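You operate a simulated robot arm through the tools that you are given. There is no shell and no other tool. Be economical: measure what you need, move in short steps, check, and stop when the job is done.

You are at the controls of a simulated two-armed robot. One attempt, no reset.

Task
On the front corner of the work table, fold the blue cloth in half, so that its two long edges meet.

It is judged by the outcome, as a careful person would: the job done as asked, and still so three seconds after it is handed in. It fails if anything else is knocked over, pushed out of place, dropped, spilled or broken. Flat cloth is picked up by pressing the open fingertips on it (5 to 10 N) and closing them slowly along it; thin cloth reads only 2 to 8 mm in the jaws.

Robot
Two 7-joint arms with two-finger parallel grippers on one trunk, on a base that drives. Base frame: it is fixed to the floor where the robot stands at the start and does not move with it; the origin is under the middle of the robot, x ahead of it, y to its left, z up; the surface under the hand at the start is at about z = 900. Readings come in mm, rad, newtons and seconds.
The left shoulder is at the start at [70, 163, 1145], the right one opposite. With the tool pointing down near the work surface each hand reaches from about 380 to 880 mm from the robot's upright axis, wherever it stands, measured 20 degrees to its own side. Places, roughly: front corner of the work table [800, -200, 900]. Payload 3.43 kg a hand.
The tool frame of a hand sits at the grasp point between the pads (the TCP): z along the fingers, y along the line on which they close. The tips reach 34 mm beyond it. Largest opening 128 mm; finger width 24, thickness 12; the body of the gripper, 48 by 130 mm, starts 96 mm behind the TCP.
Orientation is that of the tool frame in the base frame, as a unit quaternion [w, x, y, z]. With the fingers straight down and closing along the base's y, the tool's x points along the base's -x, its y along +y and its z along -z.

Tools
- The arms move only by the tool arm_command. It takes "left_steps", "right_steps" or both (then of equal length, played together; a hand with none holds still); each is a list that holds one entry, the list of rows, each a list of 7 numbers: the shift along the tool's x, y, z in mm, then the turn, a rotation vector about the tool's x, y, z in rad, then the opening in per cent of the stroke, from 0 (shut) to 100 (fully open). In form: [[[tx, ty, tz, rx, ry, rz, claw], ...]]. A call has 1 to 20 rows; each row is the pose to reach, as a shift and turn from the pose commanded when the call began, along the tool's axes at that moment. Rows are played at 5 a second. More than 50 mm and 0.15 rad between two rows, or a gripper value outside its range, and nothing of the call is played. A pose out of reach is approached as far as the arm can. The call stops where the force on the tool passes 40 N (or 10 N more than at its start, if that is more) or the arm is blocked; 0.2 s more then pass. The fingers move at their own pace (about 153 mm/s each) and stop on an object; they squeeze with about 29 N. The grip force told is the motor's: it shows also when the fingers shut on nothing. Time passes only in rows, and 0.2 s behind the last, so rows that repeat a pose let the fingers close. The reply holds the time, the measured pose of the TCP, the force on the tool along the base axes, the opening and the grip force, in the units named above and with some noise, with the torque about the TCP (base axes, N m) and any sound that the robot's microphone picked up, and new pictures: "views" is both (left out), scene, wrist or none (wrist: the cameras of the hands that moved).
- Cameras (640 x 400 px; columns grow to the right, rows downward): "scene" is now at [128.5, -19.4, 1357]; the picture's right is [-0.22, -0.97, 0.00], its down [-0.69, 0.16, -0.71] and it looks along [0.69, -0.16, -0.70] (base axes); focal length 278 px, centre (320, 200). "left" rides on the left gripper at [76, 11, -160] in its tool frame; the picture's right is [-0.15, 0.99, 0.00], its down [-0.88, -0.13, -0.46] and it looks along [-0.45, -0.07, 0.89] (tool axes); focal length 234 px, centre (320, 200). "right" rides on the right gripper at [76, -11, -160] in its tool frame; the picture's right is [0.15, 0.99, 0.00], its down [-0.88, 0.13, -0.46] and it looks along [-0.45, 0.07, 0.89] (tool axes); focal length 234 px, centre (320, 200). There is no depth. A picture from a camera that has moved, and an enlarged one, comes with that camera's place and axes in the base frame and with its lens.
- move_column(by): slides the trunk up (or, below 0, down) by that many mm; the arms and the scene camera ride with it, the base frame stays. It gives what a move gives, with no picture.
- steer(legs): drives the robot by 1 to 6 legs, each [ahead, left, turn to the left] in mm, mm and rad, along the robot's own axes; the way and the turn of a leg run together, so that a leg with both is an arc; at most 1500 mm and 3.142 rad a leg. The arms and the cameras ride along, it lands a little off, and it stops where it bumps. It gives what a move gives, and a new picture of the scene camera.
- head_to(pan, tilt): turns the head with the scene camera to pan (to the left, within 1.501 rad either way) and tilt (down, from -0.506 to 1.204), counted from straight ahead of the robot. It gives what a move gives, and a new picture of the scene camera.
- inspect(camera, box): a new picture of the part [left, top, right, bottom] of that camera's present view, enlarged. No time passes.
- job_done(): hands the job in; it is judged then, once.

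Go step by step. Nothing tells you exact positions but the pictures and the camera data: compare them with the known pose of the tool, close in by small moves and look again before you grip or let go. The budget is 120 turns and 260 pictures, counting those below and the enlarged ones. Unless the task says otherwise, let go and move clear before handing in, and close with one line.

The tools are called after "Call:" as a command line: name --argument value ..., lists and objects as JSON in quotes. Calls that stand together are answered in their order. arm_command: Moves the arms, as the interface text tells. Its arguments: {"type":"object","properties":{"left_steps":{"type":"array"},"right_steps":{"type":"array"},"views":{"type":"string","enum":["both","scene","wrist","none"]}},"required":[]} The other tools are called the same way: move_column (by) slides the trunk up or down; steer (legs) drives the base; head_to (pan, tilt) turns the head that bears the scene camera; inspect (camera, box) takes an enlarged picture of a part of a camera's view; job_done () hands the job in.

At the start:

```text
t: 0.0
left_position: [521.8, 11.6, 1092.0]
left_tool_rot: [0.0, -0.001, 1.0, 0.001]
left_wrist_force: [-0.4, 0.6, 0.3]
left_ft_torque: [0.03, -0.02, 0.0]
left_opening: 128.1
left_gripper_force: 0.2
right_position: [474.5, -368.6, 1060.5]
right_tool_rot: [0.0, -0.001, 1.0, -0.001]
right_wrist_force: [-0.8, -0.6, 0.0]
right_ft_torque: [0.01, 0.0, -0.03]
right_opening: 128.1
right_gripper_force: 0.0
trunk travel left (down, up): [-625.0, 315.0]
robot x, y, heading: [1.3, -4.0, -0.001]
head pan, tilt: [-0.225, 0.78]
```

scene: 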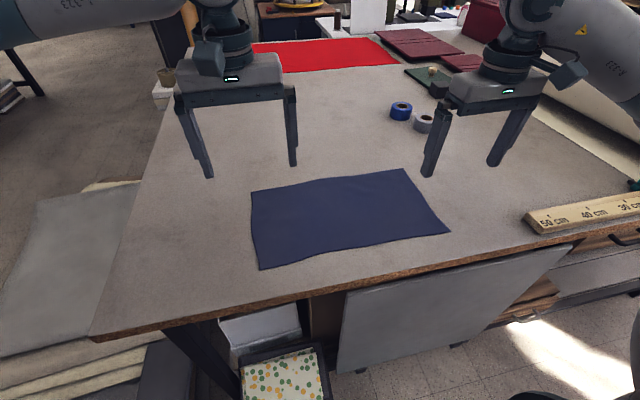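
right: 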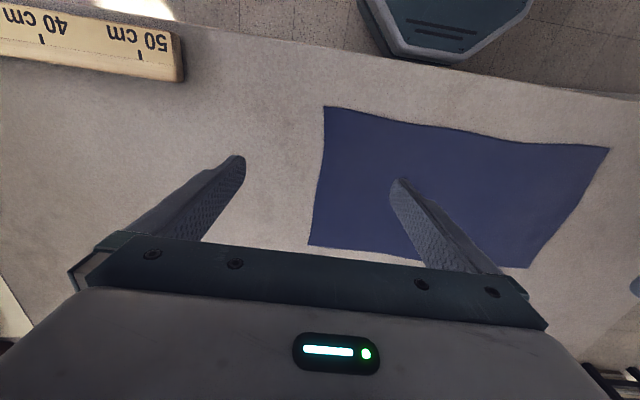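
left: 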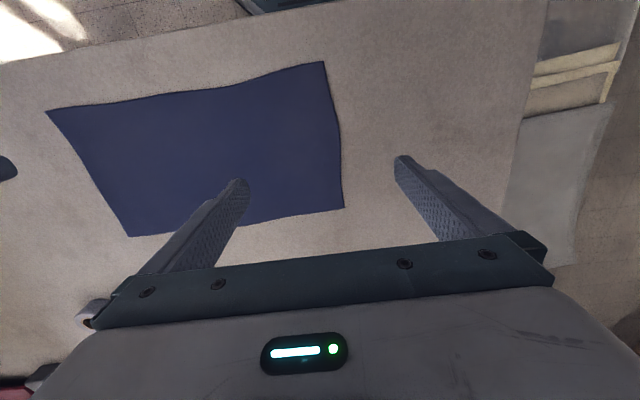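

The blue cloth spans roughly x 422–644, y −367–30, with its long edges along y. I plan to pinch both far corners and carry that edge over to the near edge. I'll back up a little first for reach.

Call:
steer --legs '[[-70, 0, 0]]'

```text
t: 1.0
left_position: [453.3, 10.2, 1092.8]
left_tool_rot: [0.0, 0.0, 1.0, -0.001]
left_wrist_force: [-1.0, -0.1, 0.3]
left_ft_torque: [-0.01, -0.03, 0.0]
left_opening: 127.8
left_gripper_force: 0.2
right_position: [406.7, -367.8, 1060.9]
right_tool_rot: [0.0, 0.0, 1.0, 0.0]
right_wrist_force: [0.6, -1.4, 0.3]
right_ft_torque: [0.0, -0.04, 0.02]
right_opening: 127.9
right_gripper_force: 0.0
trunk travel left (down, up): [-625.0, 315.0]
robot x, y, heading: [-70.9, -1.4, 0.001]
head pan, tilt: [-0.225, 0.78]
camera scene: at [59.4, -19.4, 1356.9], right [-0.22, -0.97, 0.0], down [-0.69, 0.16, -0.71], along [0.69, -0.16, -0.7], focal length 278 px, centre (320, 200)
```

scene: 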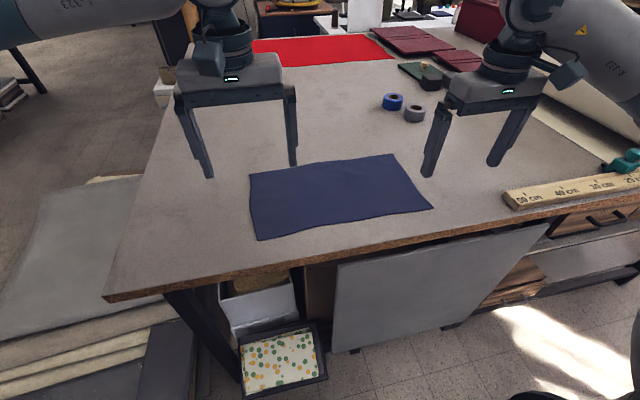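

Moving both hands above the far corners, part-closed, at about z 1000.

Call:
arm_command --left_steps '[[[-30, -1, 15, 0, 0, 0, 35], [-60, -2, 30, 0, 0, 0, 35], [-90, -3, 45, 0, 0, 0, 35], [-120, -4, 60, 0, 0, 0, 35], [-150, -5, 76, 0, 0, 0, 35], [-179, -5, 92, 0, 0, 0, 35], [-179, -5, 92, 0, 0, 0, 35]]]' --right_steps '[[[-38, 4, 10, 0, 0, 0, 35], [-75, 9, 20, 0, 0, 0, 35], [-113, 13, 30, 0, 0, 0, 35], [-150, 17, 40, 0, 0, 0, 35], [-188, 22, 50, 0, 0, 0, 35], [-225, 26, 60, 0, 0, 0, 35], [-225, 26, 60, 0, 0, 0, 35]]]'

```text
t: 2.6
left_position: [631.7, 5.5, 1002.1]
left_tool_rot: [0.0, -0.001, 1.0, 0.0]
left_wrist_force: [-0.9, 0.9, 0.1]
left_ft_torque: [0.03, -0.02, 0.01]
left_opening: 44.9
left_gripper_force: 0.0
right_position: [630.1, -343.8, 999.9]
right_tool_rot: [0.001, 0.0, 1.0, 0.0]
right_wrist_force: [-0.6, -0.3, 0.1]
right_ft_torque: [-0.02, 0.0, 0.0]
right_opening: 44.9
right_gripper_force: 0.1
trunk travel left (down, up): [-625.0, 315.0]
robot x, y, heading: [-71.2, -2.2, -0.003]
head pan, tilt: [-0.225, 0.78]
camera scene: at [58.2, -19.7, 1357.1], right [-0.22, -0.97, 0.0], down [-0.68, 0.16, -0.71], along [0.69, -0.16, -0.7], focal length 278 px, centre (320, 200)
camera right: at [553.6, -353.8, 1160.1], right [-0.15, 0.99, 0.0], down [0.88, 0.13, 0.46], along [0.45, 0.07, -0.89], focal length 234 px, centre (320, 200)
camera left: at [554.3, 15.8, 1160.5], right [0.15, 0.99, 0.0], down [0.88, -0.13, 0.46], along [0.45, -0.07, -0.89], focal length 234 px, centre (320, 200)
```

scene: 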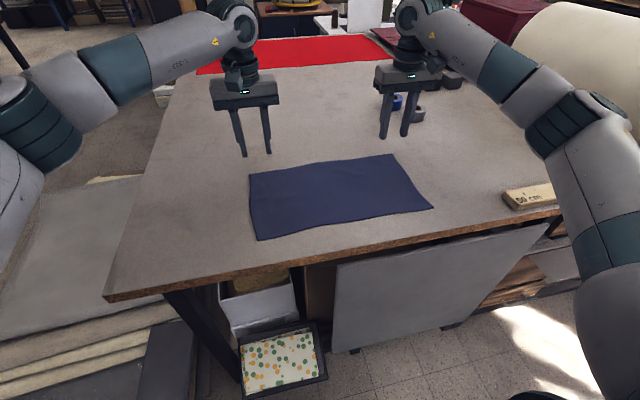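
right: 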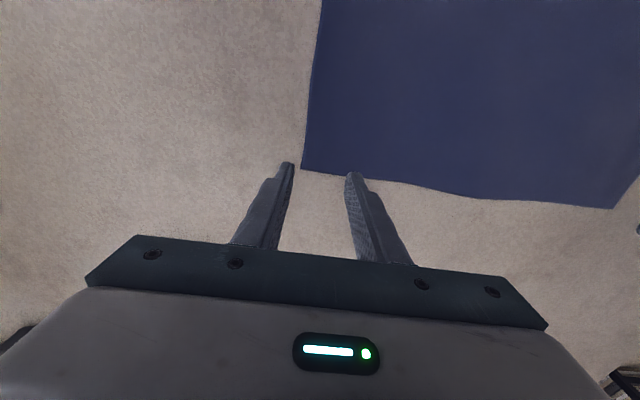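
left: 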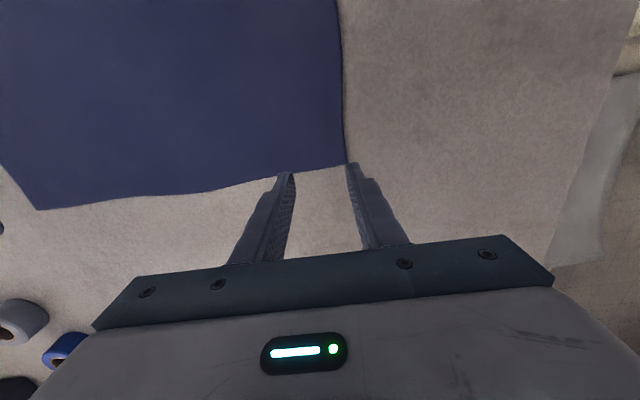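

The corners read as right (646,−360) and left (643,32). I'll line up on them and descend until the tips are just above the cloth.

Call:
arm_command --left_steps '[[[0, 2, 20, 0, 0, 0, 25], [0, 2, 40, 0, 0, 0, 25], [0, 2, 55, 0, 0, 0, 25], [0, 2, 62, 0, 0, 0, 25]]]' --right_steps '[[[-3, 5, 20, 0, 0, 0, 25], [-3, 6, 40, 0, 0, 0, 25], [-3, 6, 55, 0, 0, 0, 25], [-3, 6, 60, 0, 0, 0, 25]]]' --views "wrist"

```text
t: 3.6
left_position: [632.7, 6.7, 938.9]
left_tool_rot: [0.001, 0.001, 1.0, -0.001]
left_wrist_force: [-0.6, 1.1, 0.8]
left_ft_torque: [0.01, -0.01, 0.0]
left_opening: 32.1
left_gripper_force: 0.1
right_position: [634.1, -335.3, 940.7]
right_tool_rot: [0.0, 0.0, 1.0, -0.001]
right_wrist_force: [0.3, 0.5, -0.1]
right_ft_torque: [-0.01, -0.01, 0.02]
right_opening: 32.1
right_gripper_force: 0.1
trunk travel left (down, up): [-625.0, 315.0]
robot x, y, heading: [-69.2, 0.9, 0.002]
head pan, tilt: [-0.225, 0.78]
camera right: at [557.6, -346.2, 1099.7], right [-0.15, 0.99, 0.0], down [0.88, 0.13, 0.46], along [0.45, 0.07, -0.89], focal length 234 px, centre (320, 200)
camera left: at [556.4, 17.7, 1097.5], right [0.15, 0.99, 0.0], down [0.88, -0.13, 0.46], along [0.45, -0.07, -0.89], focal length 234 px, centre (320, 200)
```

right: 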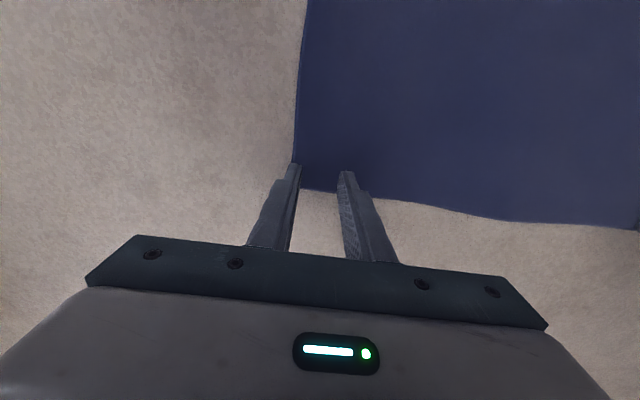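
left: 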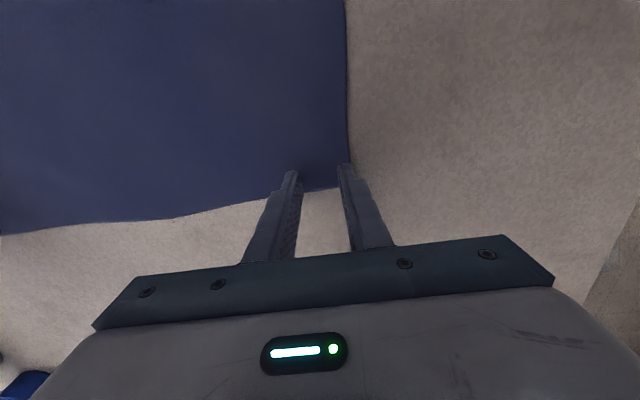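

Tips are a few mm above the cloth with the outer fingers close to the side edges. I'll shift 4 mm inward and press down gently.

Call:
arm_command --left_steps '[[[0, -4, 1, 0, 0, 0, 25], [0, -4, 3, 0, 0, 0, 25], [0, -4, 4, 0, 0, 0, 25], [0, -4, 5, 0, 0, 0, 25], [0, -4, 5, 0, 0, 0, 25]]]' --right_steps '[[[0, 4, 2, 0, 0, 0, 25], [0, 4, 4, 0, 0, 0, 25], [0, 4, 5, 0, 0, 0, 25], [0, 4, 6, 0, 0, 0, 25], [0, 4, 6, 0, 0, 0, 25]]]' --views "none"

```text
t: 4.8
left_position: [631.4, 3.9, 935.3]
left_tool_rot: [0.0, -0.001, 1.0, -0.001]
left_wrist_force: [1.8, -1.6, 7.9]
left_ft_torque: [-0.02, -0.01, -0.02]
left_opening: 31.8
left_gripper_force: 0.1
right_position: [633.9, -332.8, 935.4]
right_tool_rot: [0.0, 0.0, 1.0, -0.001]
right_wrist_force: [1.2, 1.1, 2.8]
right_ft_torque: [-0.02, -0.02, 0.0]
right_opening: 32.1
right_gripper_force: 0.0
trunk travel left (down, up): [-625.0, 315.0]
robot x, y, heading: [-69.8, 0.3, -0.002]
head pan, tilt: [-0.225, 0.78]
```

Left presses at about 8 N and right at about 3 N. I'll add a little on the right and close both slowly.

Call:
arm_command --left_steps '[[[0, 0, 0, 0, 0, 0, 25], [0, 0, 0, 0, 0, 0, 22], [0, 0, 0, 0, 0, 0, 19], [0, 0, 0, 0, 0, 0, 16], [0, 0, 0, 0, 0, 0, 13], [0, 0, 0, 0, 0, 0, 10], [0, 0, 0, 0, 0, 0, 7], [0, 0, 0, 0, 0, 0, 4], [0, 0, 0, 0, 0, 0, 2], [0, 0, 0, 0, 0, 0, 0], [0, 0, 0, 0, 0, 0, 0], [0, 0, 0, 0, 0, 0, 0]]]' --right_steps '[[[0, 0, 0.8, 0, 0, 0, 25], [0, 0, 0.8, 0, 0, 0, 22], [0, 0, 0.8, 0, 0, 0, 19], [0, 0, 0.8, 0, 0, 0, 16], [0, 0, 0.8, 0, 0, 0, 13], [0, 0, 0.8, 0, 0, 0, 10], [0, 0, 0.8, 0, 0, 0, 7], [0, 0, 0.8, 0, 0, 0, 4], [0, 0, 0.8, 0, 0, 0, 2], [0, 0, 0.8, 0, 0, 0, 0], [0, 0, 0.8, 0, 0, 0, 0], [0, 0, 0.8, 0, 0, 0, 0]]]'

```text
t: 7.4
left_position: [630.5, 3.0, 935.3]
left_tool_rot: [0.001, -0.001, 1.0, -0.001]
left_wrist_force: [0.0, -0.3, 10.2]
left_ft_torque: [0.03, -0.03, 0.02]
left_opening: 0.0
left_gripper_force: 29.0
right_position: [632.5, -331.1, 935.7]
right_tool_rot: [0.002, -0.001, 1.0, 0.0]
right_wrist_force: [0.5, -0.1, 7.2]
right_ft_torque: [0.02, 0.0, 0.02]
right_opening: 0.1
right_gripper_force: 28.9
trunk travel left (down, up): [-625.0, 315.0]
robot x, y, heading: [-68.3, 0.7, -0.001]
head pan, tilt: [-0.225, 0.78]
camera scene: at [57.7, -18.9, 1357.2], right [-0.22, -0.97, 0.0], down [-0.68, 0.16, -0.71], along [0.69, -0.16, -0.7], focal length 278 px, centre (320, 200)
camera right: at [556.0, -342.8, 1094.6], right [-0.15, 0.99, 0.0], down [0.88, 0.13, 0.46], along [0.45, 0.07, -0.89], focal length 234 px, centre (320, 200)
camera left: at [554.1, 15.0, 1094.4], right [0.15, 0.99, 0.0], down [0.88, -0.13, 0.46], along [0.45, -0.07, -0.89], focal length 234 px, centre (320, 200)
```

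scene: 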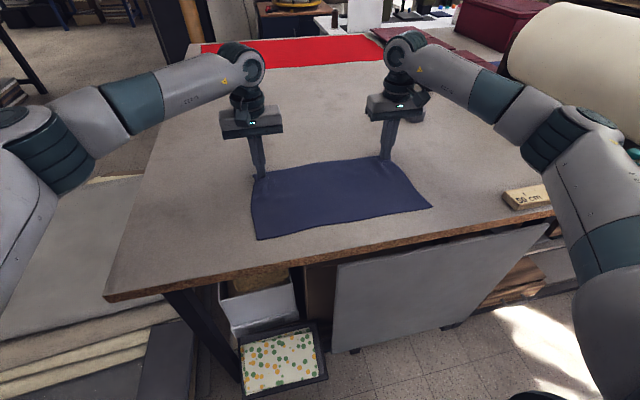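
right: 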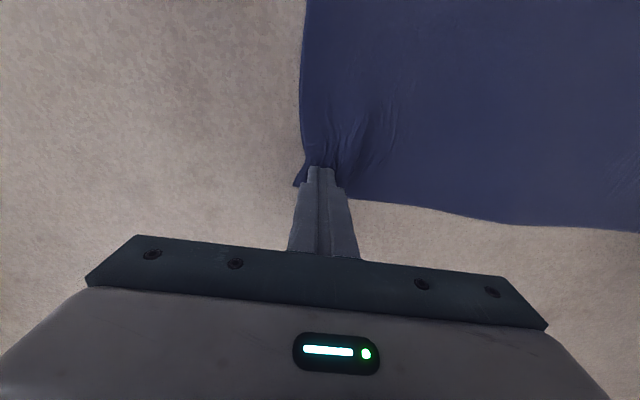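
left: 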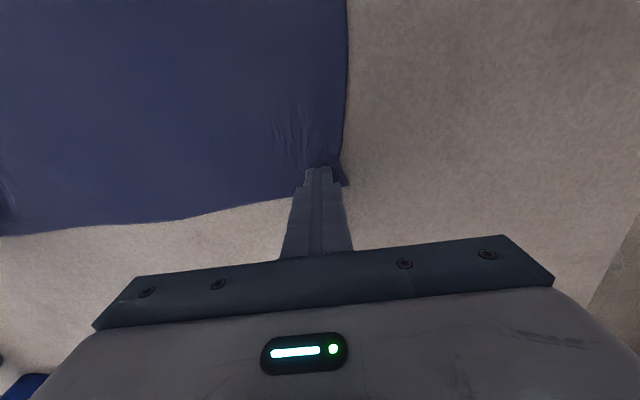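

The cloth is bunched, but the jaws read 0, so the pinch may have missed. I'll lift slightly to test.

Call:
arm_command --left_steps '[[[0, 0, -5, 0, 0, 0, 0], [0, 0, -12, 0, 0, 0, 0], [0, 0, -20, 0, 0, 0, 0], [0, 0, -20, 0, 0, 0, 0]]]' --right_steps '[[[0, 0, -5, 0, 0, 0, 0], [0, 0, -12, 0, 0, 0, 0], [0, 0, -20, 0, 0, 0, 0], [0, 0, -20, 0, 0, 0, 0]]]' --views "wrist"

```text
t: 8.4
left_position: [631.6, 3.0, 953.4]
left_tool_rot: [-0.001, -0.001, 1.0, 0.0]
left_wrist_force: [0.8, -0.4, 0.2]
left_ft_torque: [0.0, -0.03, 0.02]
left_opening: 0.0
left_gripper_force: 29.6
right_position: [633.5, -332.6, 953.3]
right_tool_rot: [-0.002, 0.0, 1.0, 0.0]
right_wrist_force: [0.0, 0.2, 0.6]
right_ft_torque: [-0.04, 0.02, -0.01]
right_opening: 0.2
right_gripper_force: 29.3
trunk travel left (down, up): [-625.0, 315.0]
robot x, y, heading: [-71.4, -0.8, 0.003]
head pan, tilt: [-0.225, 0.78]
camera right: at [557.5, -343.1, 1113.0], right [-0.15, 0.99, 0.0], down [0.88, 0.13, 0.45], along [0.45, 0.07, -0.89], focal length 234 px, centre (320, 200)
camera left: at [555.8, 14.3, 1112.6], right [0.14, 0.99, 0.0], down [0.88, -0.13, 0.46], along [0.45, -0.07, -0.89], focal length 234 px, centre (320, 200)
```

right: 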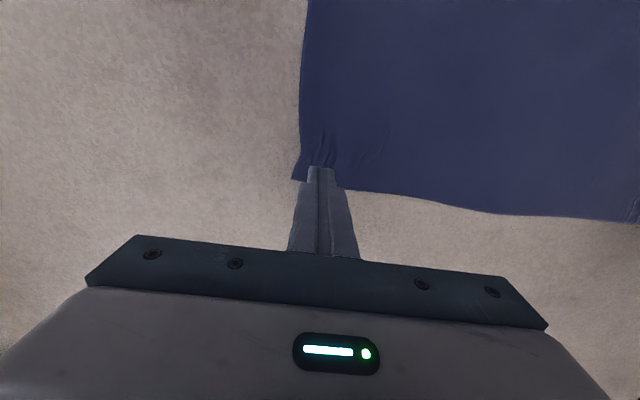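
left: 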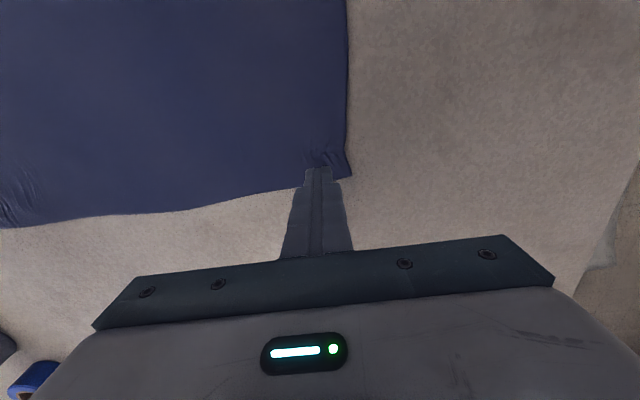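

Nothing was caught. I'll retry with a wider opening, fully on the cloth, and a firmer press.

Call:
arm_command --left_steps '[[[4, -4, 0, 0, 0, 0, 38], [4, -4, 10, 0, 0, 0, 38], [4, -4, 17, 0, 0, 0, 38], [4, -4, 19, 0, 0, 0, 38], [4, -4, 20.4, 0, 0, 0, 38], [4, -4, 20.4, 0, 0, 0, 38]]]' --right_steps '[[[6, 5, 0, 0, 0, 0, 38], [6, 5, 10, 0, 0, 0, 38], [6, 5, 17, 0, 0, 0, 38], [6, 5, 19, 0, 0, 0, 38], [6, 5, 20.6, 0, 0, 0, 38], [6, 5, 20.6, 0, 0, 0, 38]]]' --views "wrist"

```text
t: 9.8
left_position: [626.2, -1.1, 935.0]
left_tool_rot: [0.001, -0.002, 1.0, -0.001]
left_wrist_force: [2.0, -0.9, 7.6]
left_ft_torque: [0.06, -0.03, 0.0]
left_opening: 48.5
left_gripper_force: 0.1
right_position: [629.0, -327.2, 935.6]
right_tool_rot: [0.001, 0.001, 1.0, 0.001]
right_wrist_force: [3.2, -2.3, 14.4]
right_ft_torque: [-0.05, -0.17, 0.01]
right_opening: 48.6
right_gripper_force: 0.1
trunk travel left (down, up): [-625.0, 315.0]
robot x, y, heading: [-69.0, 1.9, -0.0]
head pan, tilt: [-0.225, 0.78]
camera right: at [550.9, -337.9, 1094.3], right [-0.15, 0.99, 0.0], down [0.88, 0.13, 0.46], along [0.45, 0.07, -0.89], focal length 234 px, centre (320, 200)
camera left: at [550.5, 11.0, 1094.3], right [0.15, 0.99, 0.0], down [0.88, -0.13, 0.46], along [0.45, -0.07, -0.89], focal length 234 px, centre (320, 200)
```

right: 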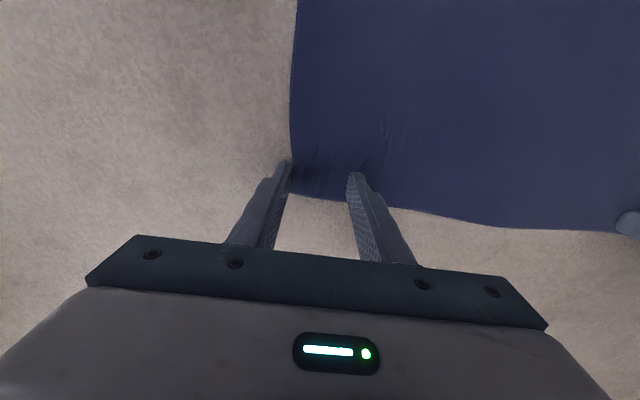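
left: 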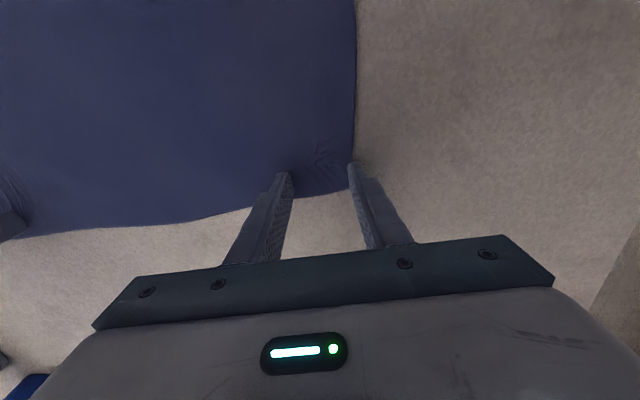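

The right-hand outer finger is off the cloth (edge near y −348) and the left is borderline. I'll raise, shift inward and press again.

Call:
arm_command --left_steps '[[[0, 0, -8, 0, 0, 0, 38], [0, -11, -8, 0, 0, 0, 38], [0, -11, -2, 0, 0, 0, 38], [0, -11, 0, 0, 0, 0, 38], [0, -11, 0.4, 0, 0, 0, 38], [0, -11, 0.4, 0, 0, 0, 38]]]' --right_steps '[[[0, 0, -8, 0, 0, 0, 38], [1, 19, -8, 0, 0, 0, 38], [1, 19, -2, 0, 0, 0, 38], [1, 19, -0.7, 0, 0, 0, 38], [1, 19, -0.3, 0, 0, 0, 38], [1, 19, -0.3, 0, 0, 0, 38]]]' --views "wrist"

```text
t: 11.2
left_position: [627.4, -10.6, 934.4]
left_tool_rot: [0.002, 0.0, 1.0, -0.001]
left_wrist_force: [4.2, -0.4, 16.6]
left_ft_torque: [0.24, -0.06, -0.09]
left_opening: 48.6
left_gripper_force: 0.1
right_position: [626.5, -306.6, 936.4]
right_tool_rot: [0.001, 0.0, 1.0, 0.0]
right_wrist_force: [2.0, 0.2, 6.0]
right_ft_torque: [-0.05, -0.09, 0.01]
right_opening: 48.7
right_gripper_force: 0.1
trunk travel left (down, up): [-625.0, 315.0]
robot x, y, heading: [-69.6, -0.8, -0.0]
head pan, tilt: [-0.225, 0.78]
camera right: at [549.7, -318.3, 1094.6], right [-0.15, 0.99, 0.0], down [0.88, 0.13, 0.46], along [0.45, 0.07, -0.89], focal length 234 px, centre (320, 200)
camera left: at [550.6, 0.6, 1094.2], right [0.14, 0.99, 0.0], down [0.88, -0.13, 0.46], along [0.45, -0.07, -0.89], focal length 234 px, centre (320, 200)
```

right: 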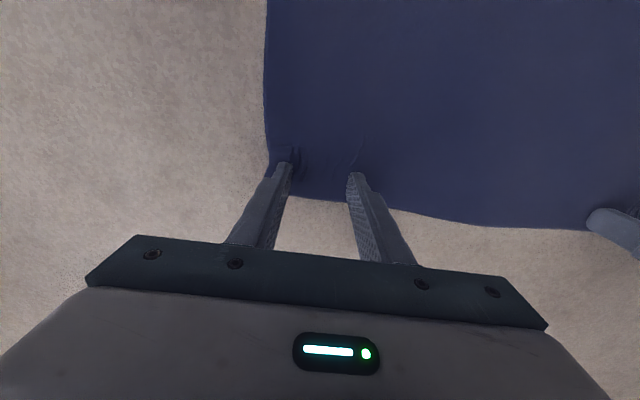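
left: 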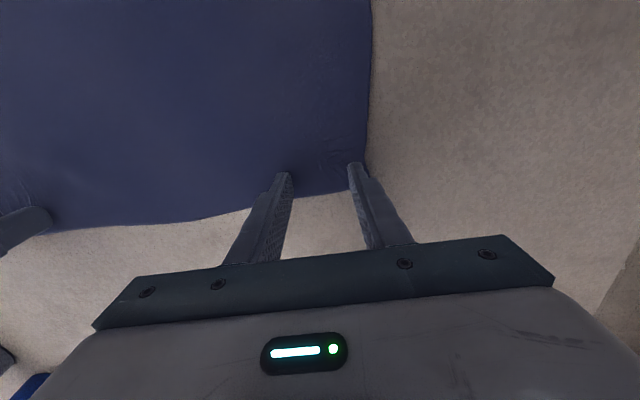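

Both hands are now on cloth. I'll even out the press to about 9 N and close slowly.

Call:
arm_command --left_steps '[[[0, 0, -0.4, 0, 0, 0, 38], [0, 0, -0.4, 0, 0, 0, 35], [0, 0, -0.4, 0, 0, 0, 32], [0, 0, -0.4, 0, 0, 0, 29], [0, 0, -0.4, 0, 0, 0, 26], [0, 0, -0.4, 0, 0, 0, 23], [0, 0, -0.4, 0, 0, 0, 20], [0, 0, -0.4, 0, 0, 0, 17], [0, 0, -0.4, 0, 0, 0, 14], [0, 0, -0.4, 0, 0, 0, 11], [0, 0, -0.4, 0, 0, 0, 8], [0, 0, -0.4, 0, 0, 0, 6], [0, 0, -0.4, 0, 0, 0, 4], [0, 0, -0.4, 0, 0, 0, 2], [0, 0, -0.4, 0, 0, 0, 0], [0, 0, -0.4, 0, 0, 0, 0], [0, 0, -0.4, 0, 0, 0, 0]]]' --right_steps '[[[0, 0, 0.3, 0, 0, 0, 38], [0, 0, 0.3, 0, 0, 0, 35], [0, 0, 0.3, 0, 0, 0, 32], [0, 0, 0.3, 0, 0, 0, 29], [0, 0, 0.3, 0, 0, 0, 26], [0, 0, 0.3, 0, 0, 0, 23], [0, 0, 0.3, 0, 0, 0, 20], [0, 0, 0.3, 0, 0, 0, 17], [0, 0, 0.3, 0, 0, 0, 14], [0, 0, 0.3, 0, 0, 0, 11], [0, 0, 0.3, 0, 0, 0, 8], [0, 0, 0.3, 0, 0, 0, 6], [0, 0, 0.3, 0, 0, 0, 4], [0, 0, 0.3, 0, 0, 0, 2], [0, 0, 0.3, 0, 0, 0, 0], [0, 0, 0.3, 0, 0, 0, 0], [0, 0, 0.3, 0, 0, 0, 0]]]' --views "wrist"

```text
t: 14.8
left_position: [625.8, -11.1, 936.5]
left_tool_rot: [0.001, 0.0, 1.0, -0.001]
left_wrist_force: [1.3, -8.7, 24.2]
left_ft_torque: [-0.42, -0.14, 0.02]
left_opening: 0.0
left_gripper_force: 29.0
right_position: [625.8, -307.1, 936.0]
right_tool_rot: [0.001, 0.001, 1.0, 0.0]
right_wrist_force: [-0.6, 8.0, 4.7]
right_ft_torque: [0.32, 0.0, 0.02]
right_opening: 2.4
right_gripper_force: 29.5
trunk travel left (down, up): [-625.0, 315.0]
robot x, y, heading: [-69.9, 0.5, -0.003]
head pan, tilt: [-0.225, 0.78]
camera right: at [548.3, -318.1, 1094.6], right [-0.15, 0.99, 0.0], down [0.88, 0.13, 0.46], along [0.45, 0.07, -0.89], focal length 234 px, centre (320, 200)
camera left: at [549.0, 0.1, 1094.9], right [0.15, 0.99, 0.0], down [0.88, -0.13, 0.46], along [0.45, -0.07, -0.89], focal length 234 px, centre (320, 200)
```

right: 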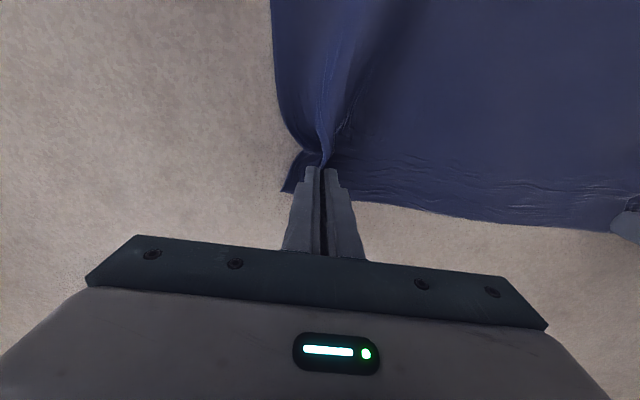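
left: 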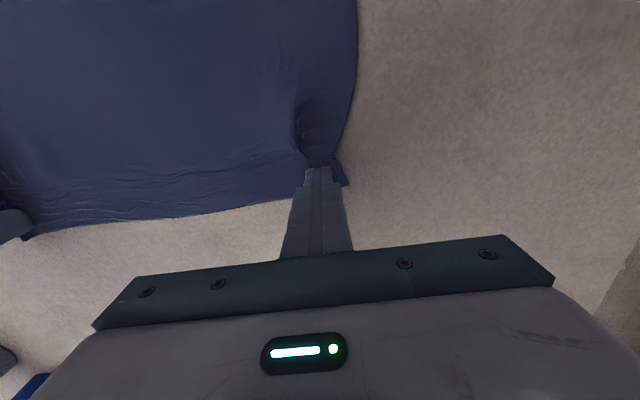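

Right caught cloth (2.4 mm), left slipped. Holding right, I'll lift and open left to look again.

Call:
arm_command --left_steps '[[[0, 0, -10, 0, 0, 0, 0], [0, 0, -20, 0, 0, 0, 20], [0, 0, -20, 0, 0, 0, 45], [0, 0, -20, 0, 0, 0, 45]]]' --views "both"

```text
t: 15.8
left_position: [627.9, -11.5, 954.2]
left_tool_rot: [0.001, -0.001, 1.0, 0.0]
left_wrist_force: [-0.3, 0.3, -0.1]
left_ft_torque: [0.0, 0.03, 0.01]
left_opening: 57.6
left_gripper_force: 0.0
right_position: [625.7, -308.2, 935.5]
right_tool_rot: [0.001, 0.002, 1.0, 0.0]
right_wrist_force: [1.9, -3.2, 18.4]
right_ft_torque: [-0.14, -0.21, 0.02]
right_opening: 2.4
right_gripper_force: 28.7
trunk travel left (down, up): [-625.0, 315.0]
robot x, y, heading: [-69.8, 2.1, -0.001]
head pan, tilt: [-0.225, 0.78]
camera scene: at [57.9, -19.0, 1357.2], right [-0.22, -0.97, 0.0], down [-0.68, 0.16, -0.71], along [0.69, -0.16, -0.7], focal length 278 px, centre (320, 200)
camera left: at [551.2, -0.2, 1113.0], right [0.15, 0.99, 0.0], down [0.88, -0.13, 0.46], along [0.45, -0.07, -0.89], focal length 234 px, centre (320, 200)
```

scene: 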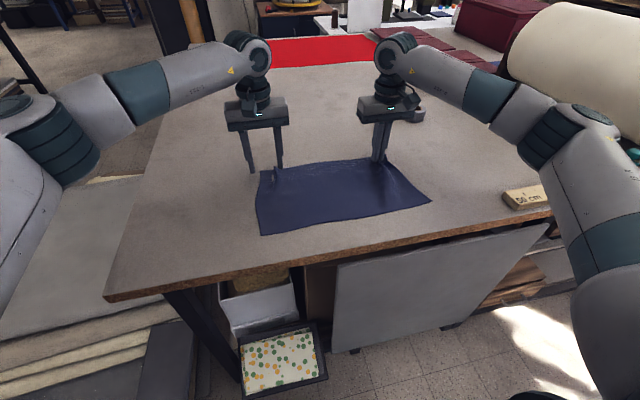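
left: 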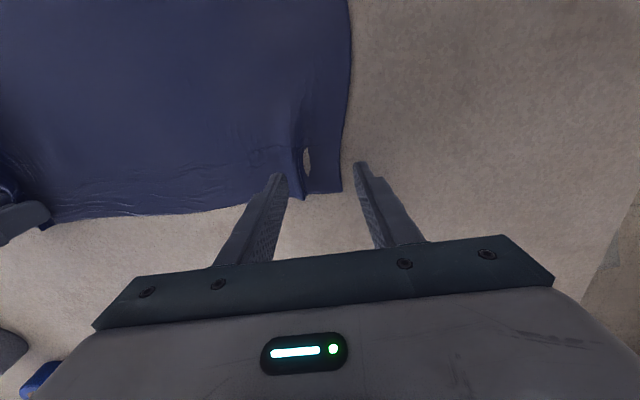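

Call:
inspect --camera "left" --box '[220, 100, 400, 220]'

```text
3.33 times, centred on (310, 160) of left
camera zoom: at [551.2, -0.2, 1113.0], right [0.15, 0.99, 0.0], down [0.88, -0.13, 0.46], along [0.45, -0.07, -0.89], focal length 781 px, centre (353, 333)
```

zoom: 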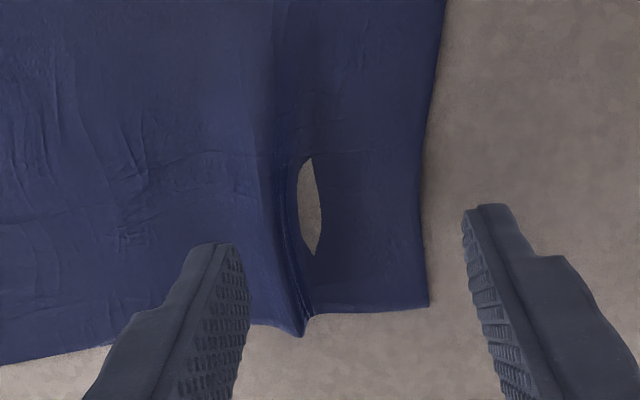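

A leftover ridge lies at about y −29, x 600–640. I'll centre the left hand on it and press.

Call:
arm_command --left_steps '[[[-2, -17, 0, 0, 0, 0, 32], [-2, -17, 10, 0, 0, 0, 32], [-2, -17, 17, 0, 0, 0, 32], [-2, -17, 19, 0, 0, 0, 32], [-2, -17, 20, 0, 0, 0, 32], [-2, -17, 20, 0, 0, 0, 32]]]' --views "wrist"

```text
t: 17.2
left_position: [627.3, -27.5, 936.2]
left_tool_rot: [0.001, -0.001, 1.0, -0.001]
left_wrist_force: [2.3, -1.2, 11.1]
left_ft_torque: [0.14, -0.1, -0.03]
left_opening: 41.1
left_gripper_force: 0.0
right_position: [627.3, -306.9, 934.6]
right_tool_rot: [0.002, -0.001, 1.0, 0.0]
right_wrist_force: [3.9, -2.6, 18.1]
right_ft_torque: [-0.09, -0.25, -0.02]
right_opening: 2.4
right_gripper_force: 29.0
trunk travel left (down, up): [-625.0, 315.0]
robot x, y, heading: [-67.8, 2.0, 0.005]
head pan, tilt: [-0.225, 0.78]
camera left: at [551.5, -17.1, 1094.2], right [0.14, 0.99, 0.0], down [0.88, -0.13, 0.46], along [0.45, -0.07, -0.89], focal length 234 px, centre (320, 200)
```

left: 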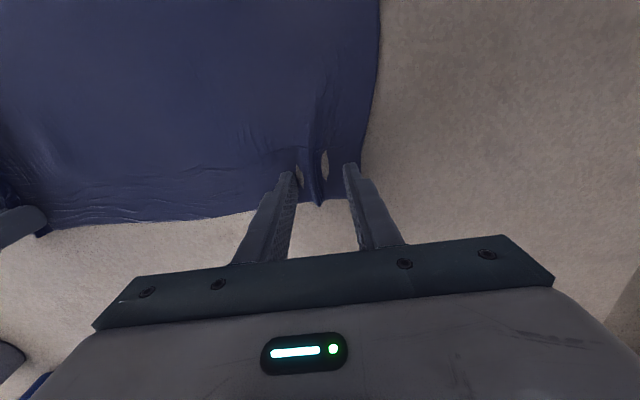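

The ridge sits between the fingers at about 11 N. Closing slowly.

Call:
arm_command --left_steps '[[[0, 0, 0, 0, 0, 0, 29], [0, 0, 0, 0, 0, 0, 26], [0, 0, 0, 0, 0, 0, 23], [0, 0, 0, 0, 0, 0, 20], [0, 0, 0, 0, 0, 0, 17], [0, 0, 0, 0, 0, 0, 14], [0, 0, 0, 0, 0, 0, 11], [0, 0, 0, 0, 0, 0, 8], [0, 0, 0, 0, 0, 0, 6], [0, 0, 0, 0, 0, 0, 4], [0, 0, 0, 0, 0, 0, 2], [0, 0, 0, 0, 0, 0, 0], [0, 0, 0, 0, 0, 0, 0], [0, 0, 0, 0, 0, 0, 0]]]' --views "wrist"

```text
t: 20.2
left_position: [627.7, -27.7, 935.6]
left_tool_rot: [0.001, -0.001, 1.0, -0.001]
left_wrist_force: [0.1, -5.2, 24.7]
left_ft_torque: [-0.1, -0.02, 0.03]
left_opening: 2.8
left_gripper_force: 29.2
right_position: [625.1, -307.2, 936.1]
right_tool_rot: [0.001, 0.0, 1.0, 0.0]
right_wrist_force: [1.7, 6.5, 5.1]
right_ft_torque: [0.18, -0.11, 0.01]
right_opening: 2.2
right_gripper_force: 28.8
trunk travel left (down, up): [-625.0, 315.0]
robot x, y, heading: [-70.0, 1.3, -0.005]
head pan, tilt: [-0.225, 0.78]
camera left: at [550.7, -17.1, 1094.1], right [0.15, 0.99, 0.0], down [0.88, -0.13, 0.46], along [0.45, -0.07, -0.89], focal length 234 px, centre (320, 200)
```

left: 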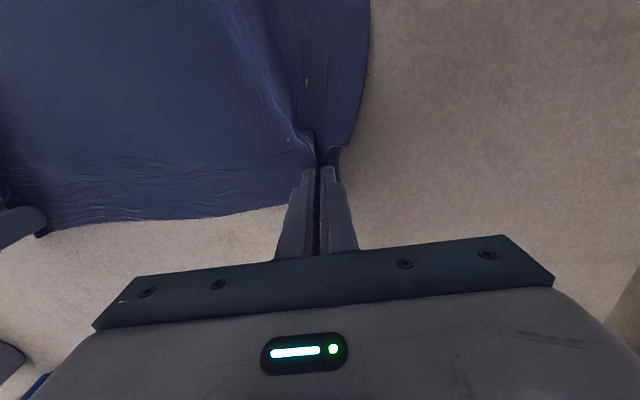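

Both jaws now read cloth (2.8 and 2.2 mm). Lifting a little to verify.

Call:
arm_command --left_steps '[[[2, 0, -6, 0, 0, 0, 0], [4, 0, -15, 0, 0, 0, 0], [8, 0, -30, 0, 0, 0, 0], [15, 0, -45, 0, 0, 0, 0], [20, 0, -60, 0, 0, 0, 0], [20, 0, -60, 0, 0, 0, 0]]]' --right_steps '[[[2, 0, -6, 0, 0, 0, 0], [4, 0, -15, 0, 0, 0, 0], [8, 0, -30, 0, 0, 0, 0], [15, 0, -45, 0, 0, 0, 0], [20, 0, -60, 0, 0, 0, 0], [20, 0, -60, 0, 0, 0, 0]]]'

```text
t: 21.6
left_position: [609.7, -29.0, 992.3]
left_tool_rot: [0.0, -0.002, 1.0, 0.0]
left_wrist_force: [0.9, -5.6, 0.3]
left_ft_torque: [-0.26, 0.02, 0.06]
left_opening: 2.5
left_gripper_force: 28.7
right_position: [607.3, -308.5, 993.2]
right_tool_rot: [-0.001, 0.0, 1.0, -0.001]
right_wrist_force: [0.6, 7.3, 0.0]
right_ft_torque: [0.2, 0.05, -0.01]
right_opening: 2.3
right_gripper_force: 28.6
trunk travel left (down, up): [-625.0, 315.0]
robot x, y, heading: [-72.3, 0.9, 0.004]
head pan, tilt: [-0.225, 0.78]
camera scene: at [60.5, -19.5, 1356.8], right [-0.22, -0.97, 0.0], down [-0.69, 0.16, -0.71], along [0.69, -0.16, -0.7], focal length 278 px, centre (320, 200)
camera right: at [531.6, -319.0, 1153.0], right [-0.15, 0.99, 0.0], down [0.88, 0.13, 0.45], along [0.45, 0.07, -0.89], focal length 234 px, centre (320, 200)
camera left: at [534.3, -18.1, 1151.5], right [0.14, 0.99, 0.0], down [0.88, -0.13, 0.46], along [0.45, -0.07, -0.89], focal length 234 px, centre (320, 200)
```

scene: 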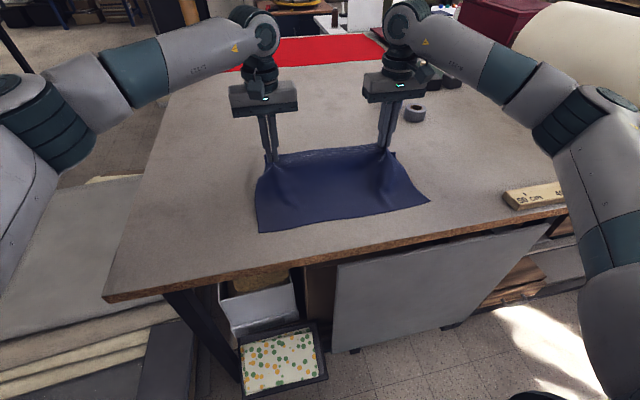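
right: 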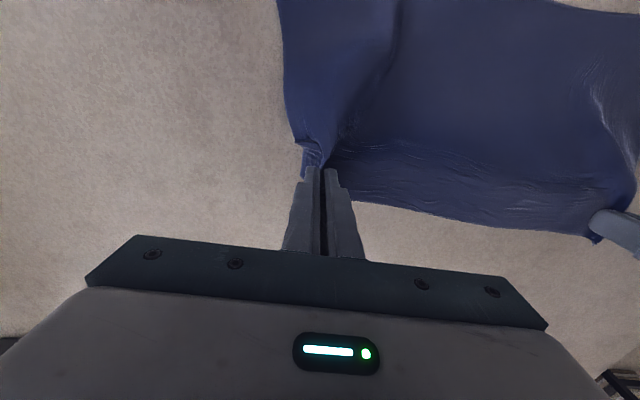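
left: 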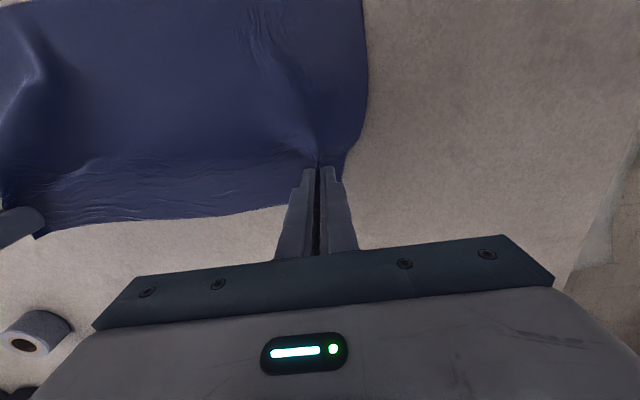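

Both grips hold. I'll tilt the tools as the edge goes over (fingers turning towards +x), so the gripped hem flips the right way. First part: rotate while moving slightly back.

Call:
arm_command --left_steps '[[[13, 0, -2, 0, -0.13, 0, 0], [27, 0, -4, 0, -0.26, 0, 0], [41, 0, -5, 0, -0.39, 0, 0], [52, 0, -3, 0, -0.52, 0, 0], [61, 0, -1, 0, -0.65, 0, 0], [68, 0, 1, 0, -0.78, 0, 0], [73, 0, 4, 0, -0.9, 0, 0], [73, 0, 4, 0, -0.9, 0, 0]]]' --right_steps '[[[13, 0, -2, 0, -0.13, 0, 0], [27, 0, -4, 0, -0.26, 0, 0], [41, 0, -5, 0, -0.39, 0, 0], [52, 0, -3, 0, -0.52, 0, 0], [61, 0, -1, 0, -0.65, 0, 0], [68, 0, 1, 0, -0.78, 0, 0], [73, 0, 4, 0, -0.9, 0, 0], [73, 0, 4, 0, -0.9, 0, 0]]]' --views "scene"

```text
t: 23.4
left_position: [536.7, -28.3, 989.4]
left_tool_rot: [0.436, -0.002, 0.9, 0.001]
left_wrist_force: [-0.5, -6.0, 0.3]
left_ft_torque: [-0.19, 0.0, -0.18]
left_opening: 2.7
left_gripper_force: 28.7
right_position: [534.8, -306.9, 989.8]
right_tool_rot: [0.435, 0.0, 0.9, 0.0]
right_wrist_force: [-0.4, 6.9, -0.6]
right_ft_torque: [0.12, -0.02, 0.18]
right_opening: 2.4
right_gripper_force: 29.5
trunk travel left (down, up): [-625.0, 315.0]
robot x, y, heading: [-69.3, -2.0, 0.003]
head pan, tilt: [-0.225, 0.78]
camera scene: at [60.0, -18.9, 1356.9], right [-0.22, -0.97, 0.0], down [-0.69, 0.16, -0.71], along [0.69, -0.16, -0.7], focal length 278 px, centre (320, 200)
```

scene: 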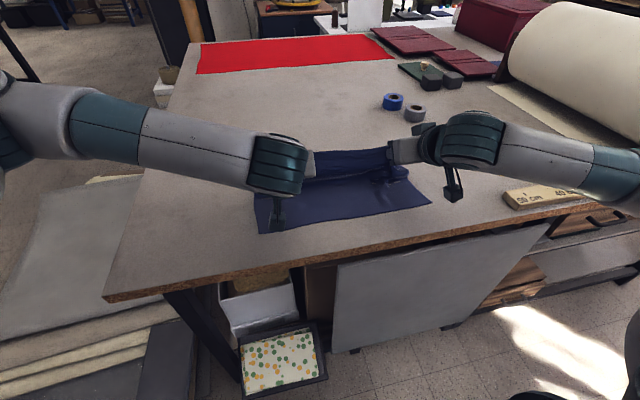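

The tilt is right, with fingers pointing forward and down. Now I drive back 80 mm to carry the edge over.

Call:
steer --legs '[[-80, 0, 0]]'

Call:
inspect --camera "scene" --box '[220, 100, 480, 260]'

```text
t: 24.5
left_position: [458.3, -28.9, 990.6]
left_tool_rot: [0.436, -0.001, 0.9, 0.0]
left_wrist_force: [-0.7, -6.5, 0.4]
left_ft_torque: [-0.16, -0.02, -0.12]
left_opening: 2.9
left_gripper_force: 29.5
right_position: [457.1, -308.8, 989.6]
right_tool_rot: [0.435, 0.001, 0.9, -0.001]
right_wrist_force: [0.0, 7.0, -0.5]
right_ft_torque: [0.14, 0.02, 0.16]
right_opening: 2.1
right_gripper_force: 28.7
trunk travel left (down, up): [-625.0, 315.0]
robot x, y, heading: [-145.8, 0.6, -0.004]
head pan, tilt: [-0.225, 0.78]
camera scene: at [-19.4, -19.4, 1357.0], right [-0.22, -0.97, 0.0], down [-0.68, 0.16, -0.71], along [0.69, -0.16, -0.7], focal length 278 px, centre (320, 200)
```

scene: 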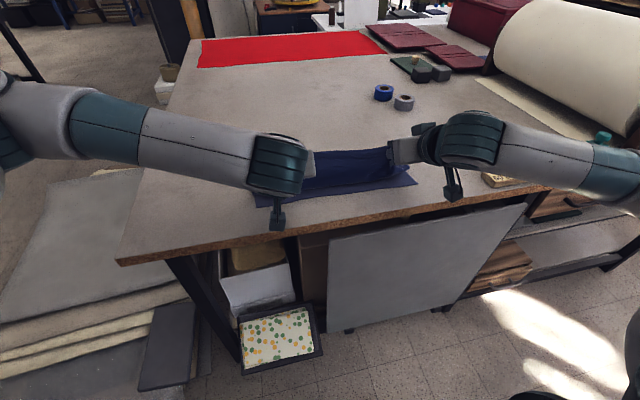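

```text
2.46 times, centred on (350, 180) of scene
camera zoom: at [-19.4, -19.4, 1357.0], right [-0.22, -0.97, 0.0], down [-0.68, 0.16, -0.71], along [0.69, -0.16, -0.7], focal length 684 px, centre (246, 249)
```

zoom: 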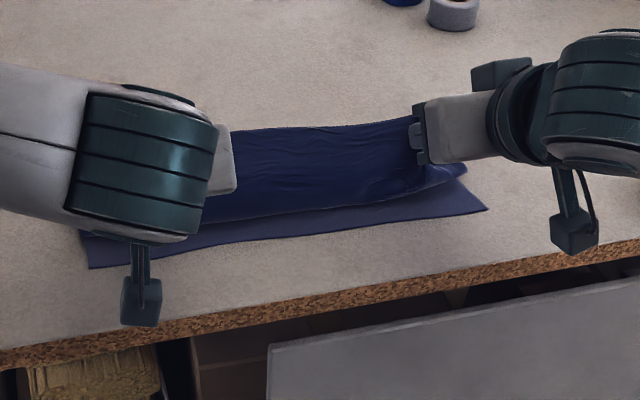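

The flap is over and the near edge sits at x ≈ 440. I'll lower towards it while adding a bit more tilt, then look.

Call:
arm_command --left_steps '[[[14, 0, 1.5, 0, -0.05, 0, 0], [28, 0, 3, 0, -0.1, 0, 0], [41, 0, 6, 0, -0.18, 0, 0], [54, 0, 8.4, 0, -0.25, 0, 0], [54, 0, 8.4, 0, -0.25, 0, 0]]]' --right_steps '[[[14, 0, 1.5, 0, -0.05, 0, 0], [28, 0, 3, 0, -0.1, 0, 0], [41, 0, 6, 0, -0.18, 0, 0], [54, 0, 8.4, 0, -0.25, 0, 0], [54, 0, 8.4, 0, -0.25, 0, 0]]]' --views "both"

Call:
inspect --camera "scene" --box '[220, 100, 480, 260]'

```text
t: 25.7
left_position: [431.6, -29.1, 943.2]
left_tool_rot: [0.544, 0.0, 0.839, -0.001]
left_wrist_force: [-0.8, -6.7, 0.8]
left_ft_torque: [-0.11, 0.01, -0.2]
left_opening: 2.8
left_gripper_force: 29.0
right_position: [434.0, -309.2, 952.8]
right_tool_rot: [0.514, 0.001, 0.858, 0.0]
right_wrist_force: [0.1, 6.3, -0.9]
right_ft_torque: [0.12, 0.01, 0.18]
right_opening: 2.5
right_gripper_force: 28.8
right hand out of reach, approached as far as the arm can: row 4, 5
trunk travel left (down, up): [-625.0, 315.0]
robot x, y, heading: [-146.5, 2.4, -0.005]
head pan, tilt: [-0.225, 0.78]
camera scene: at [-18.5, -19.3, 1357.0], right [-0.22, -0.97, 0.0], down [-0.68, 0.16, -0.71], along [0.69, -0.16, -0.7], focal length 278 px, centre (320, 200)
camera right: at [257.6, -319.2, 961.5], right [-0.07, 0.99, -0.13], down [0.01, 0.13, 0.99], along [1.0, 0.07, -0.02], focal length 234 px, centre (320, 200)
camera left: at [254.7, -19.0, 937.5], right [0.06, 0.99, 0.13], down [-0.06, -0.13, 0.99], along [1.0, -0.07, 0.05], focal length 234 px, centre (320, 200)
```

scene: 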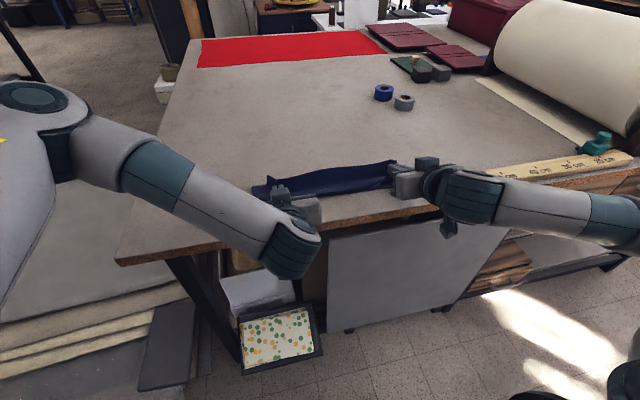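
right: 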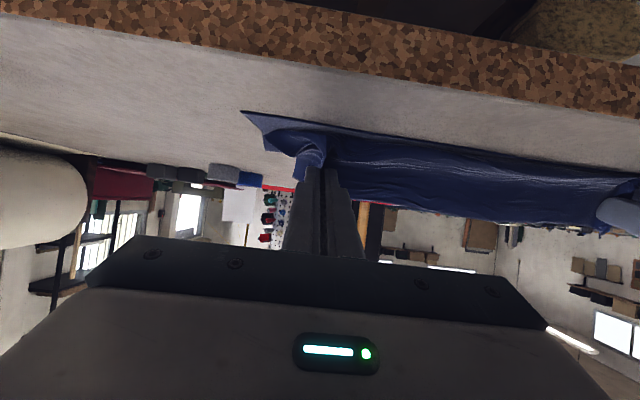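
left: 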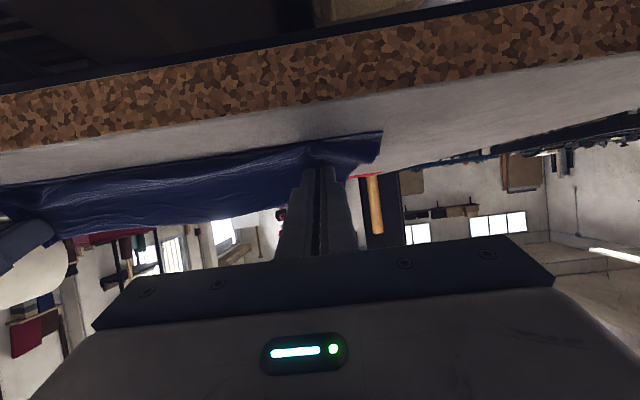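

```text
2.46 times, centred on (350, 180) of scene
camera zoom: at [-18.5, -19.3, 1357.0], right [-0.22, -0.97, 0.0], down [-0.68, 0.16, -0.71], along [0.69, -0.16, -0.7], focal length 684 px, centre (246, 249)
```

zoom: 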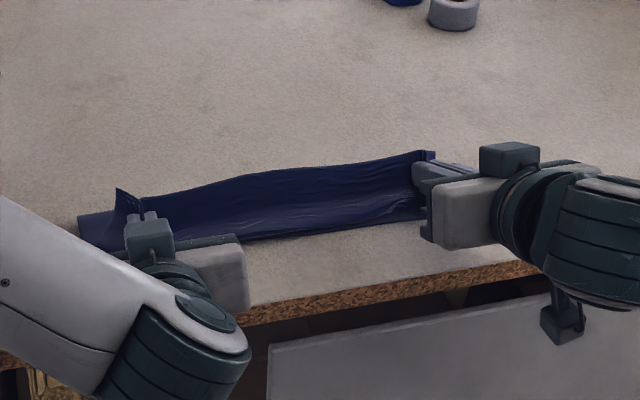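

The left is on target, while the right stopped about 8 mm high at its reach limit. I'll lower everything 11 mm by the column.

Call:
move_column --by -11

Call:
inspect --camera "right" --box '[160, 60, 480, 260]'

Call:
inspect --camera "left" --box '[160, 60, 480, 260]'

```text
t: 26.2
left_position: [431.9, -29.9, 931.0]
left_tool_rot: [0.544, -0.001, 0.839, 0.0]
left_wrist_force: [0.0, -5.5, 1.3]
left_ft_torque: [-0.13, -0.02, -0.18]
left_opening: 2.8
left_gripper_force: 28.9
right_position: [435.0, -309.3, 942.9]
right_tool_rot: [0.515, -0.001, 0.857, 0.001]
right_wrist_force: [-1.1, 6.5, 0.0]
right_ft_torque: [0.13, 0.02, 0.21]
right_opening: 2.1
right_gripper_force: 28.5
trunk travel left (down, up): [-614.0, 326.0]
robot x, y, heading: [-148.2, 0.6, -0.005]
head pan, tilt: [-0.225, 0.78]
```

```text
2.00 times, centred on (320, 160) of right
camera zoom: at [257.5, -319.3, 950.6], right [-0.07, 0.99, -0.13], down [0.01, 0.13, 0.99], along [1.0, 0.07, -0.02], focal length 468 px, centre (320, 280)
```

zoom: 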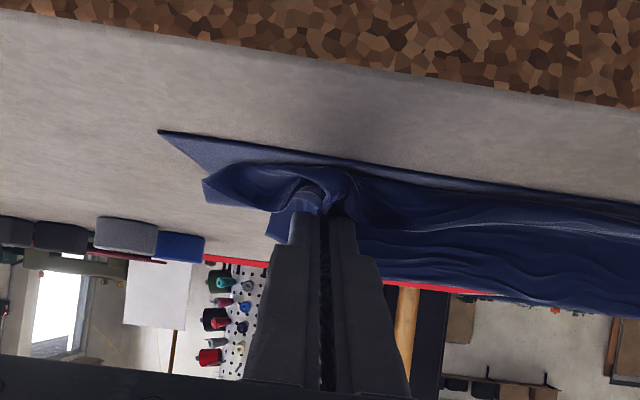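

```text
2.00 times, centred on (320, 160) of left
camera zoom: at [254.6, -19.0, 926.8], right [0.06, 0.99, 0.13], down [-0.06, -0.13, 0.99], along [1.0, -0.07, 0.05], focal length 468 px, centre (320, 280)
```

zoom: 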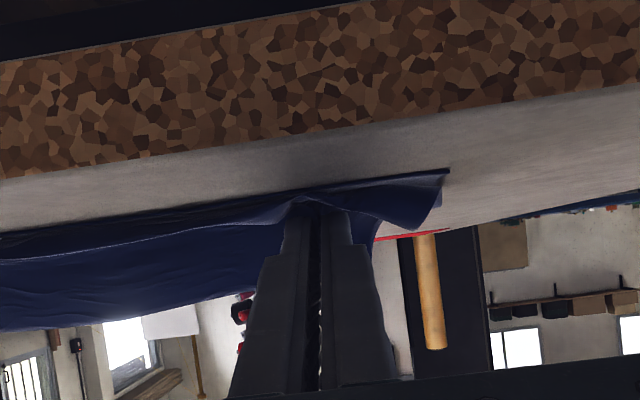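

Left tips are about 8 mm above the table and right about 15. I'll ease the right's tilt so it can reach lower.

Call:
arm_command --right_steps '[[[-2, 0, 1, 0, 0.1, 0, 0], [-4, 0, 2, 0, 0.2, 0, 0], [-4, 0, 2, 0, 0.2, 0, 0]]]' --views "none"

Call:
inspect --camera "scene" --box '[220, 100, 480, 260]'

```text
t: 27.1
left_position: [431.8, -31.0, 932.0]
left_tool_rot: [0.544, -0.001, 0.839, 0.0]
left_wrist_force: [0.4, -6.9, 1.4]
left_ft_torque: [-0.09, -0.02, -0.16]
left_opening: 2.8
left_gripper_force: 29.1
right_position: [438.6, -308.6, 945.6]
right_tool_rot: [0.425, 0.0, 0.905, 0.0]
right_wrist_force: [1.3, 6.0, 0.8]
right_ft_torque: [0.15, -0.02, 0.17]
right_opening: 2.5
right_gripper_force: 28.8
trunk travel left (down, up): [-614.0, 326.0]
robot x, y, heading: [-152.0, 1.8, -0.006]
head pan, tilt: [-0.225, 0.78]
```

```text
2.46 times, centred on (350, 180) of scene
camera zoom: at [-18.6, -19.6, 1346.0], right [-0.22, -0.97, 0.0], down [-0.68, 0.16, -0.71], along [0.69, -0.16, -0.7], focal length 684 px, centre (246, 249)
```

zoom: 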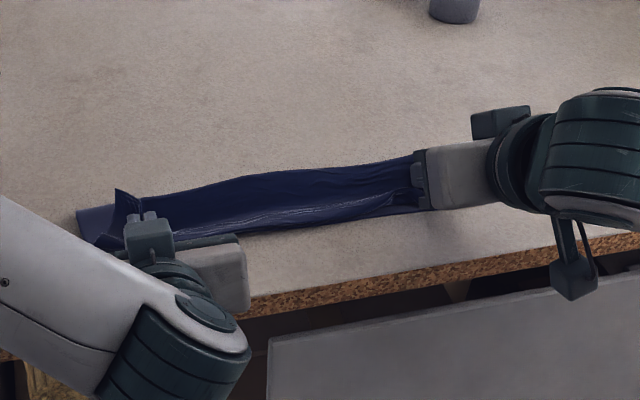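

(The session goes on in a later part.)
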